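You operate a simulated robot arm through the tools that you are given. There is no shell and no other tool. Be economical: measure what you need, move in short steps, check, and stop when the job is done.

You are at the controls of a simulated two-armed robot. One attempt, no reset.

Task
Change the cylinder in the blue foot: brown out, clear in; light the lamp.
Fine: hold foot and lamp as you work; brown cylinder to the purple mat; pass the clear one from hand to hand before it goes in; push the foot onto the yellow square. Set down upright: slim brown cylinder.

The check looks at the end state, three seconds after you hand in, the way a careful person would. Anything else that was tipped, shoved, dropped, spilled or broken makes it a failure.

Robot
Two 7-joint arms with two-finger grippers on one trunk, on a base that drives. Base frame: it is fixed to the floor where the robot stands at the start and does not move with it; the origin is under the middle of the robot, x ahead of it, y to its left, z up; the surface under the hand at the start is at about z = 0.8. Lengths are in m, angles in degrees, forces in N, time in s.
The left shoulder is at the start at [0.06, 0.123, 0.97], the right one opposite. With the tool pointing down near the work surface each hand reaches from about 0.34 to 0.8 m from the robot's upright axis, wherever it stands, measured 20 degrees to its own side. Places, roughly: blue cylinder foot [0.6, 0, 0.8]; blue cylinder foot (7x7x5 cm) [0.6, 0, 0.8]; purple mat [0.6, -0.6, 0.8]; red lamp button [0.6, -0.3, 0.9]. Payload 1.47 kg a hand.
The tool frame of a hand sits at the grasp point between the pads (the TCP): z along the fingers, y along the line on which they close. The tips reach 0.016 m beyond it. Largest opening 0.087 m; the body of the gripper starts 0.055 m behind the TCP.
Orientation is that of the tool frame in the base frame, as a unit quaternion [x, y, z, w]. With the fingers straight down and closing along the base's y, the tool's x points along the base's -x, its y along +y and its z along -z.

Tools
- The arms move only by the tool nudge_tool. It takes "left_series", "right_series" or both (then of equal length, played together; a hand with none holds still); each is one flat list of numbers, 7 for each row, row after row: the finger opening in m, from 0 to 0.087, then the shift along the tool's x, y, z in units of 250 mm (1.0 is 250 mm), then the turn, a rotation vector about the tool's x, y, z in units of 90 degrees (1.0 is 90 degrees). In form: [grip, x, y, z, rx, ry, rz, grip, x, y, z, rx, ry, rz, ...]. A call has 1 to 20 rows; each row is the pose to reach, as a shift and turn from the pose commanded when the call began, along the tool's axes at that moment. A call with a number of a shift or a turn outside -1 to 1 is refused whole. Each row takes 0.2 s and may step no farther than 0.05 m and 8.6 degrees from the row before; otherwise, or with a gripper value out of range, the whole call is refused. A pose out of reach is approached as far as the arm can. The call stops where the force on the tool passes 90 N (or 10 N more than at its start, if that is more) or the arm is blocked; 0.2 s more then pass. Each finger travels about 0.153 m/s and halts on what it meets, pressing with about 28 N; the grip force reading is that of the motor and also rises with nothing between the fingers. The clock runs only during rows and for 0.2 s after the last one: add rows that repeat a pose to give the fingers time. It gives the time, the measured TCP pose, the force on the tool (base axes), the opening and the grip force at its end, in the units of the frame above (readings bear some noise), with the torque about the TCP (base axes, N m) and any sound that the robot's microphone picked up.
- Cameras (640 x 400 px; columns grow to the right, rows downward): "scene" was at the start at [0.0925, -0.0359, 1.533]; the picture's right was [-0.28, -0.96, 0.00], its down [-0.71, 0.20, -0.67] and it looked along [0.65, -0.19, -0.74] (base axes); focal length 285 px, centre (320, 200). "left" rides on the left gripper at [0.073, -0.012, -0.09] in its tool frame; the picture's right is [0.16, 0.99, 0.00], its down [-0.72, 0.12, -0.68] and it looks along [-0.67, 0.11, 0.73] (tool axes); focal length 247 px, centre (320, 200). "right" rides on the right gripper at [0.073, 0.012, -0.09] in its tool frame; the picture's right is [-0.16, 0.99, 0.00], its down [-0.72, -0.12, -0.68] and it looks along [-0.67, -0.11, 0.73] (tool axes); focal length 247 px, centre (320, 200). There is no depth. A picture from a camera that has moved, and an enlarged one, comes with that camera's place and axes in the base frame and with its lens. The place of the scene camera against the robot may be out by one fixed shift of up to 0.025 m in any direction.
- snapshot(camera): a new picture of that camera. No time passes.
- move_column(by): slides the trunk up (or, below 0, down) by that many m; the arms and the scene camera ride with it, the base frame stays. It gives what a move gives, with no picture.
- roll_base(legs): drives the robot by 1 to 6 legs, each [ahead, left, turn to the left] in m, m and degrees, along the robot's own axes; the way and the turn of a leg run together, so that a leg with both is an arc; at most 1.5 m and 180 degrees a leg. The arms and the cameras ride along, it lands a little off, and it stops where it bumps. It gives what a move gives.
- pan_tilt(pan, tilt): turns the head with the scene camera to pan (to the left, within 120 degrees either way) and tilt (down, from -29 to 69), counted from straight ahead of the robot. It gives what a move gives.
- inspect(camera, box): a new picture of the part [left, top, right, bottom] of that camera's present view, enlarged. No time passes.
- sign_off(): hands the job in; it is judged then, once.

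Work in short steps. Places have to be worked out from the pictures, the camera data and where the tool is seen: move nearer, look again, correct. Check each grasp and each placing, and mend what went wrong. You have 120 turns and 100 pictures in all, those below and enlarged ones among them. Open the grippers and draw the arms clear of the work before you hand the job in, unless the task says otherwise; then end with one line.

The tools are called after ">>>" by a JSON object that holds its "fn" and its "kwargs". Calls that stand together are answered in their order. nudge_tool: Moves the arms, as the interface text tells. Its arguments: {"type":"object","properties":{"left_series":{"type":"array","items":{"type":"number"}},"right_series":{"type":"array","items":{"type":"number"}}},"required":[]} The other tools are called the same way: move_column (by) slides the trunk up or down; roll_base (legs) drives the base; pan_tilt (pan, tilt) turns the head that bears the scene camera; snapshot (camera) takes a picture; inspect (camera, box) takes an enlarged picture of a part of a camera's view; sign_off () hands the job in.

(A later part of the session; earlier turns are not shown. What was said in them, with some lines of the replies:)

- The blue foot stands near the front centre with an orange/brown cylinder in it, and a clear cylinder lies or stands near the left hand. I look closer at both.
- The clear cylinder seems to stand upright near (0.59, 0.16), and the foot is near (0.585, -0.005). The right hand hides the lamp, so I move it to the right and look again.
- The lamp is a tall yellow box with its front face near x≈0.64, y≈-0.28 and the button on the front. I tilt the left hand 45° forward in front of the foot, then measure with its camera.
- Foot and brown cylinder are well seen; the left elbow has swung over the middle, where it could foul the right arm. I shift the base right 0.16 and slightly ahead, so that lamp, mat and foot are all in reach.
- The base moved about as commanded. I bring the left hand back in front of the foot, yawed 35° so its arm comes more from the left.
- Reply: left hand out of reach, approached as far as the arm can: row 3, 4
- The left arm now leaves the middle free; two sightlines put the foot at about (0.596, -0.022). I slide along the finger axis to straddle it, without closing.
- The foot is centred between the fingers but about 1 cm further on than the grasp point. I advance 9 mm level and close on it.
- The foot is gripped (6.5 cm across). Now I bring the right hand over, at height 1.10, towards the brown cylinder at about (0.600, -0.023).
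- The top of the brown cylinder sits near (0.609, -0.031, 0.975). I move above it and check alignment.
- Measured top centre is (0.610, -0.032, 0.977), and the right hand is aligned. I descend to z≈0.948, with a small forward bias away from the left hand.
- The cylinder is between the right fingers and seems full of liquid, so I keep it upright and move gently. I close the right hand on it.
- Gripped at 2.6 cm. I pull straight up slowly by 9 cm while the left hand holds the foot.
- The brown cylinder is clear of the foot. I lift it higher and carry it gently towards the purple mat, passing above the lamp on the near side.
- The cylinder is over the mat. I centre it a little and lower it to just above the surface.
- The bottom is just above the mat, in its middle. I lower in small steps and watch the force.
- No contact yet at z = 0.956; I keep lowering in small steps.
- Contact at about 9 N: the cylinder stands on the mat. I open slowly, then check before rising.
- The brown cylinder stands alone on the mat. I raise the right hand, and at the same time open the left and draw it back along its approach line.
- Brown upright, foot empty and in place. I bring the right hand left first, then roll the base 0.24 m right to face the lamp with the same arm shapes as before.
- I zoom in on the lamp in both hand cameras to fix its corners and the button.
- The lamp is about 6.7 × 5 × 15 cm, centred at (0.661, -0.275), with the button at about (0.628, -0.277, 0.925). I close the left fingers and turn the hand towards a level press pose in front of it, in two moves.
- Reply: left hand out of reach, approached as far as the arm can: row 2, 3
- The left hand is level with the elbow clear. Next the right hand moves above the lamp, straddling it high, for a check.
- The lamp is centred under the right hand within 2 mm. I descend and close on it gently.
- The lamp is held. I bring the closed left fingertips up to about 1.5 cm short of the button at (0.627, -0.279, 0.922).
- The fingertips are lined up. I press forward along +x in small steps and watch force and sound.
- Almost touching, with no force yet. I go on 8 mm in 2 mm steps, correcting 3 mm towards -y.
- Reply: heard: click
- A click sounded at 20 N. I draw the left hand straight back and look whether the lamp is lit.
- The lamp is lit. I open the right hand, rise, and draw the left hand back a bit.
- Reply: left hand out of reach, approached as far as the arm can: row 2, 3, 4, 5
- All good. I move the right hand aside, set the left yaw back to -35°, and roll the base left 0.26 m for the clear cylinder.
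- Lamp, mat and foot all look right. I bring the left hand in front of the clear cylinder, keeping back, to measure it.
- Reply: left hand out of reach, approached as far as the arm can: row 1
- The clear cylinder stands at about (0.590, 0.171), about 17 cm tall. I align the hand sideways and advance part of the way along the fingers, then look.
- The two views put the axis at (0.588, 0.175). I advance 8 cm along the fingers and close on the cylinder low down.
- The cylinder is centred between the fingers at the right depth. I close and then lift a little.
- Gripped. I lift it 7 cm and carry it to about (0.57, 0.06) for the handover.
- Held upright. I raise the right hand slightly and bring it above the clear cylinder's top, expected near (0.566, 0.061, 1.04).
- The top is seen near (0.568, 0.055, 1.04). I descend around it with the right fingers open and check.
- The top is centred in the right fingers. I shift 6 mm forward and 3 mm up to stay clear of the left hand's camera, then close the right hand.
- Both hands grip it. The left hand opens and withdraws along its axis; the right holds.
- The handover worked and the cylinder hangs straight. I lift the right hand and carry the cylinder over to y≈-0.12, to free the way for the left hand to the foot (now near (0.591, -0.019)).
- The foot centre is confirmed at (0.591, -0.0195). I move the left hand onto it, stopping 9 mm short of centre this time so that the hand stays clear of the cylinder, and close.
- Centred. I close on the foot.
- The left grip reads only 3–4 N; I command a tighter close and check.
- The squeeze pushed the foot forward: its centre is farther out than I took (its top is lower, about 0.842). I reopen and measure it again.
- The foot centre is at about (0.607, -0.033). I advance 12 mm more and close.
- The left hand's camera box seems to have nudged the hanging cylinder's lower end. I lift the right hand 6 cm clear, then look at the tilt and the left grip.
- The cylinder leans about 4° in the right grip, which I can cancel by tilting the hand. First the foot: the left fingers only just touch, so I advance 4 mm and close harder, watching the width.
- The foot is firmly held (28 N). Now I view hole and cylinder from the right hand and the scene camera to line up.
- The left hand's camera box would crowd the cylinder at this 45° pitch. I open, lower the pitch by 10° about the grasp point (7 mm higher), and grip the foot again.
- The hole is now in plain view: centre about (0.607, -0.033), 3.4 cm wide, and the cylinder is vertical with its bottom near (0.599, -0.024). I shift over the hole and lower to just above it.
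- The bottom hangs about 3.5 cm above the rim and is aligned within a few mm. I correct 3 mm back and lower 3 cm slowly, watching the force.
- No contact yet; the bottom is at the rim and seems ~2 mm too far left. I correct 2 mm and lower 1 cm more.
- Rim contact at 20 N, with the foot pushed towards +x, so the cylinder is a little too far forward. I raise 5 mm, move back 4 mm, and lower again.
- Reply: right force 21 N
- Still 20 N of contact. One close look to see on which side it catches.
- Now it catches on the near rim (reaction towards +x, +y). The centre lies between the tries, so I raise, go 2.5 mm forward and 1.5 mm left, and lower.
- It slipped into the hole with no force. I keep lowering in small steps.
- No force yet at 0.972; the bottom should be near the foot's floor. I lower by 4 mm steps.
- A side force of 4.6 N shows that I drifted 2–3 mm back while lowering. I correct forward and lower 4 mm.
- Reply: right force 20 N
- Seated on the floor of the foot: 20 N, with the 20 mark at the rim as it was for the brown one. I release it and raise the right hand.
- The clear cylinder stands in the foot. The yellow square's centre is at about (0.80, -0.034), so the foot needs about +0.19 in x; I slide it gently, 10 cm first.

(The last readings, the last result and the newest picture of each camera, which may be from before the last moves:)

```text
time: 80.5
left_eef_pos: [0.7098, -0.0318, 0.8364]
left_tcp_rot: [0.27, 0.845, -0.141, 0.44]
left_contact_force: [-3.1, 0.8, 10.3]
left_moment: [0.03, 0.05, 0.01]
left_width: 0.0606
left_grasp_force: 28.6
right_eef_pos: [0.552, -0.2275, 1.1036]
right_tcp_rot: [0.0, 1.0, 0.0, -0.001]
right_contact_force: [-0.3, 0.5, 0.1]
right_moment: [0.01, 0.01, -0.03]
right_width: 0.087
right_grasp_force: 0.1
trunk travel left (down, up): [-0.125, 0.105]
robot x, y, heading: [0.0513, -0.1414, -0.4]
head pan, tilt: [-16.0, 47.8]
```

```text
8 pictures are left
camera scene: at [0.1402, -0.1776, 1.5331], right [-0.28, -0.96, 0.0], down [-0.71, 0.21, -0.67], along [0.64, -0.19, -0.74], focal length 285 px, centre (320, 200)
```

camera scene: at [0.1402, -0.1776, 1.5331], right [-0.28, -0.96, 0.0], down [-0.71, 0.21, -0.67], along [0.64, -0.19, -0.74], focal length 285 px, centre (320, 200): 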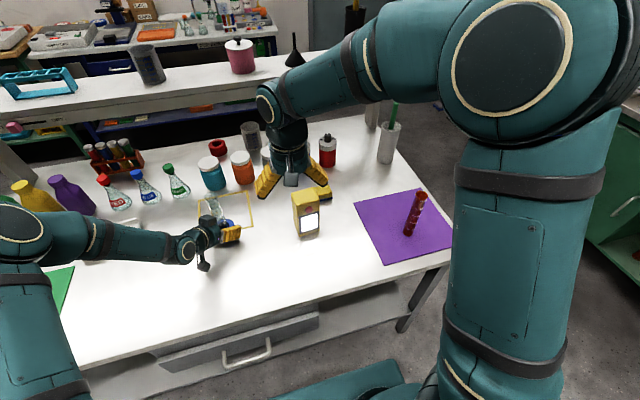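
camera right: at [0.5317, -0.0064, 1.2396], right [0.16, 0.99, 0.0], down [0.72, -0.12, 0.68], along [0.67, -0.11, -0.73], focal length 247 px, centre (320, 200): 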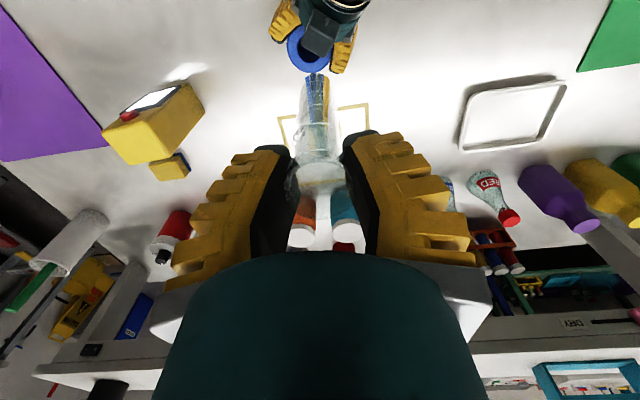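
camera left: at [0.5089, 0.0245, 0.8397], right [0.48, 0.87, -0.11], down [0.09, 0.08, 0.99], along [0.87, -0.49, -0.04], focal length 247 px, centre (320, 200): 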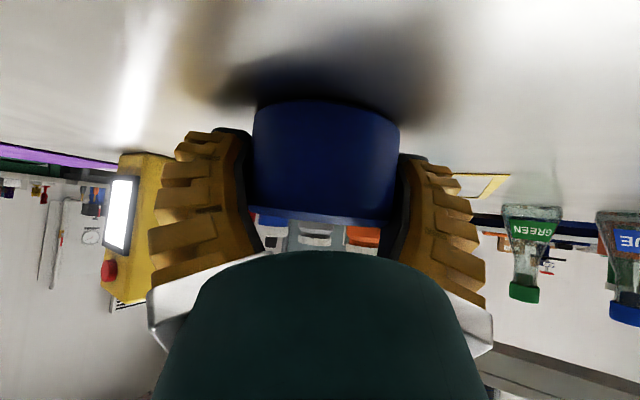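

The foot slides well and stays upright. I go on another 8.8 cm.

>>> {"fn": "nudge_tool", "kwargs": {"left_series": [0.052, -0.013, 0.016, 0.019, 0, 0, 0, 0.052, -0.034, 0.042, 0.048, 0, 0, 0, 0.052, -0.06, 0.074, 0.085, 0, 0, 0, 0.052, -0.086, 0.107, 0.123, 0, 0, 0, 0.052, -0.112, 0.137, 0.16, 0, 0, 0, 0.052, -0.138, 0.166, 0.198, 0, 0, 0, 0.052, -0.155, 0.188, 0.222, 0, 0, 0, 0.052, -0.1645, 0.198, 0.235, 0, 0, 0]}}

>>> {"fn": "inspect", "kwargs": {"camera": "scene", "box": [150, 140, 290, 270]}}

```text
time: 82.3
left_eef_pos: [0.796, -0.0352, 0.8358]
left_tcp_rot: [0.27, 0.845, -0.14, 0.441]
left_contact_force: [-4.4, 0.4, 13.0]
left_moment: [0.0, 0.1, -0.03]
left_width: 0.0606
left_grasp_force: 28.2
right_eef_pos: [0.5519, -0.2266, 1.1044]
right_tcp_rot: [0.0, 1.0, 0.0, 0.001]
right_contact_force: [-0.3, 0.9, -0.6]
right_moment: [-0.02, -0.01, -0.01]
right_width: 0.0867
right_grasp_force: 0.0
trunk travel left (down, up): [-0.125, 0.105]
robot x, y, heading: [0.0512, -0.1416, -0.5]
head pan, tilt: [-16.0, 47.8]
```

```text
3.08 times, centred on (220, 205) of scene
camera zoom: at [0.1396, -0.1777, 1.5332], right [-0.28, -0.96, 0.0], down [-0.71, 0.21, -0.67], along [0.64, -0.19, -0.74], focal length 876 px, centre (628, 185)
```

zoom: 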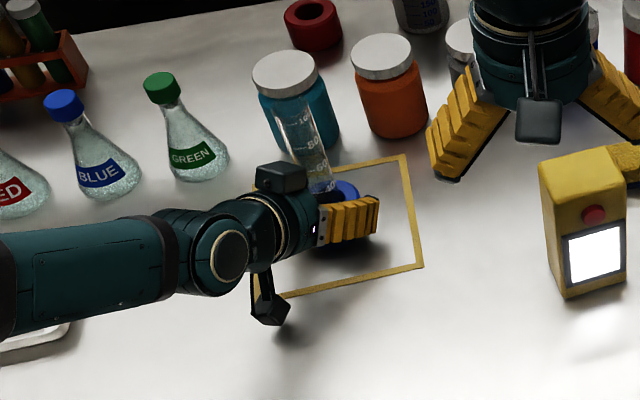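

The foot sits about in the middle of the yellow square. I open the left hand slowly and withdraw along its axis.

>>> {"fn": "nudge_tool", "kwargs": {"left_series": [0.064, 0, 0, 0, 0, 0, 0, 0.072, 0, 0, 0, 0, 0, 0, 0.087, 0, 0, 0, 0, 0, 0, 0.087, 0, 0, -0.03, 0, 0, 0, 0.087, 0, 0, -0.1, 0, 0, 0, 0.087, 0, 0, -0.2, 0, 0, 0, 0.087, 0, 0, -0.34, 0, 0, 0, 0.087, 0, 0, -0.5, 0, 0, 0, 0.087, 0, 0, -0.66, 0, 0, 0]}}

>>> {"fn": "snapshot", "kwargs": {"camera": "left"}}

>>> {"fn": "inspect", "kwargs": {"camera": "scene", "box": [150, 140, 290, 270]}}

```text
time: 84.3
left_eef_pos: [0.6855, 0.044, 0.932]
left_tcp_rot: [0.27, 0.845, -0.141, 0.44]
left_contact_force: [0.9, 0.0, -0.8]
left_moment: [0.0, 0.01, 0.03]
left_width: 0.087
left_grasp_force: 0.1
right_eef_pos: [0.5517, -0.2275, 1.1038]
right_tcp_rot: [0.0, 1.0, 0.0, -0.001]
right_contact_force: [-0.4, -0.1, 0.0]
right_moment: [-0.01, 0.0, 0.0]
right_width: 0.087
right_grasp_force: 0.1
trunk travel left (down, up): [-0.125, 0.105]
robot x, y, heading: [0.0491, -0.1412, -0.5]
head pan, tilt: [-16.0, 47.8]
```

```text
6 pictures are left
camera left: at [0.5859, 0.1021, 0.9254], right [0.5, 0.86, -0.13], down [-0.05, 0.18, 0.98], along [0.87, -0.48, 0.13], focal length 247 px, centre (320, 200)
```

left: 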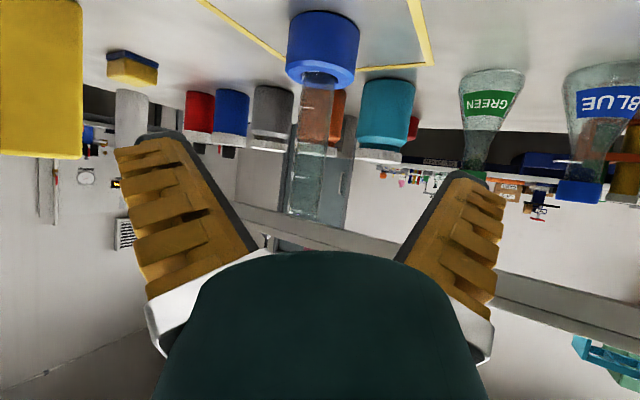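

```text
3.08 times, centred on (220, 205) of scene
camera zoom: at [0.1403, -0.177, 1.5331], right [-0.28, -0.96, 0.0], down [-0.71, 0.21, -0.67], along [0.64, -0.19, -0.74], focal length 876 px, centre (628, 185)
```

zoom: 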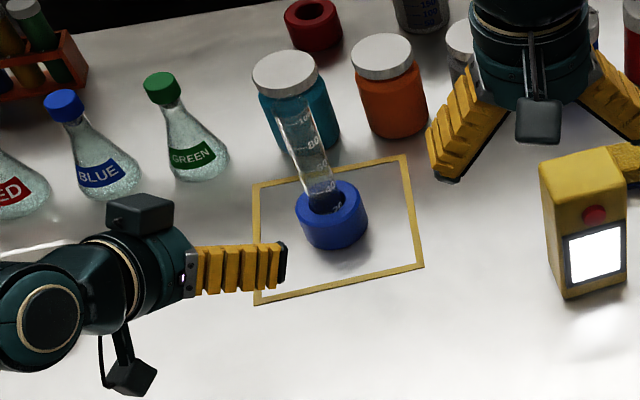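

Foot with the clear cylinder stands inside the yellow square, the lamp is lit, and nothing else is disturbed. I draw both arms back and up.

>>> {"fn": "nudge_tool", "kwargs": {"left_series": [0.087, 0, 0, -0.14, 0, 0, 0, 0.087, 0, 0, -0.28, 0, 0, 0, 0.087, 0, 0, -0.42, 0, 0, 0, 0.087, 0, 0, -0.56, 0, 0, 0, 0.087, 0, 0, -0.7, 0, 0, 0], "right_series": [0.087, 0.08, -0.06, -0.05, 0, 0, 0, 0.087, 0.16, -0.12, -0.1, 0, 0, 0, 0.087, 0.24, -0.18, -0.1, 0, 0, 0, 0.087, 0.32, -0.24, -0.1, 0, 0, 0, 0.087, 0.4, -0.3, -0.1, 0, 0, 0]}}

>>> {"fn": "snapshot", "kwargs": {"camera": "scene"}}

>>> {"fn": "inspect", "kwargs": {"camera": "right", "box": [0, 0, 640, 260]}}

```text
time: 85.5
left_eef_pos: [0.5659, 0.1281, 1.0334]
left_tcp_rot: [0.271, 0.845, -0.141, 0.44]
left_contact_force: [-1.5, 0.5, 0.7]
left_moment: [-0.02, 0.0, 0.01]
left_width: 0.0867
left_grasp_force: 0.0
right_eef_pos: [0.451, -0.3016, 1.1292]
right_tcp_rot: [0.0, 1.0, 0.0, 0.001]
right_contact_force: [0.3, 0.8, -0.4]
right_moment: [0.0, -0.02, 0.0]
right_width: 0.0871
right_grasp_force: 0.1
trunk travel left (down, up): [-0.125, 0.105]
robot x, y, heading: [0.0486, -0.1437, -0.5]
head pan, tilt: [-16.0, 47.8]
```

```text
4 pictures are left
camera scene: at [0.1393, -0.1773, 1.5332], right [-0.28, -0.96, 0.0], down [-0.71, 0.21, -0.67], along [0.65, -0.19, -0.74], focal length 285 px, centre (320, 200)
```

scene: 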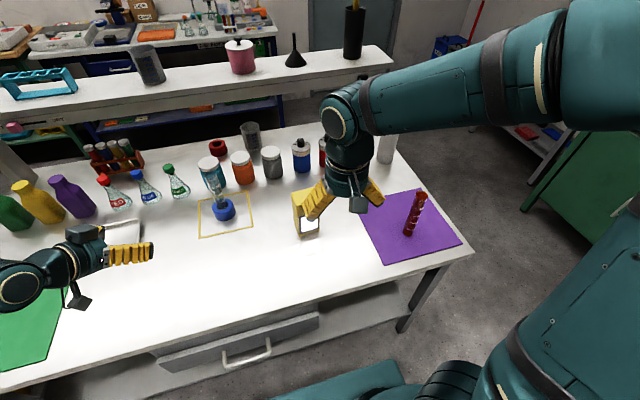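

```text
1.00 times, centred on (320, 130) of right (not enlarged: the box is as wide or as high as the picture)
camera zoom: at [0.3772, -0.2906, 1.2176], right [0.16, 0.99, 0.0], down [0.72, -0.12, 0.68], along [0.67, -0.11, -0.73], focal length 247 px, centre (320, 270)
```

zoom: 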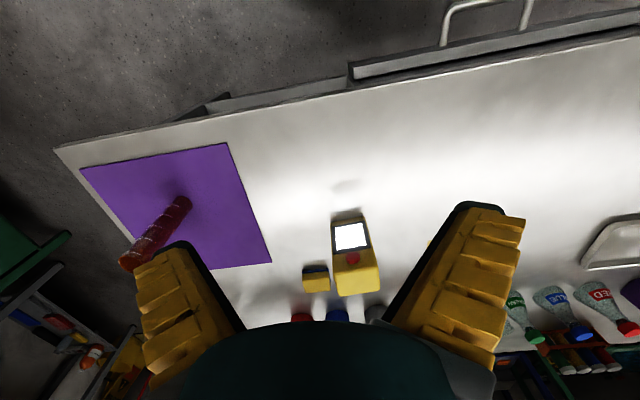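

Everything is in place: brown upright on the purple mat, clear in the foot on the yellow square, lamp lit, grippers open and clear. I hand in.

>>> {"fn": "sign_off", "kwargs": {}}

```text
The job is handed in.
```

The job is handed in: the brown cylinder stands upright on the purple mat and the clear one, passed from hand to hand, is in the blue foot. The foot is on the yellow square, the lamp is lit, and nothing else looked disturbed in the last pictures.
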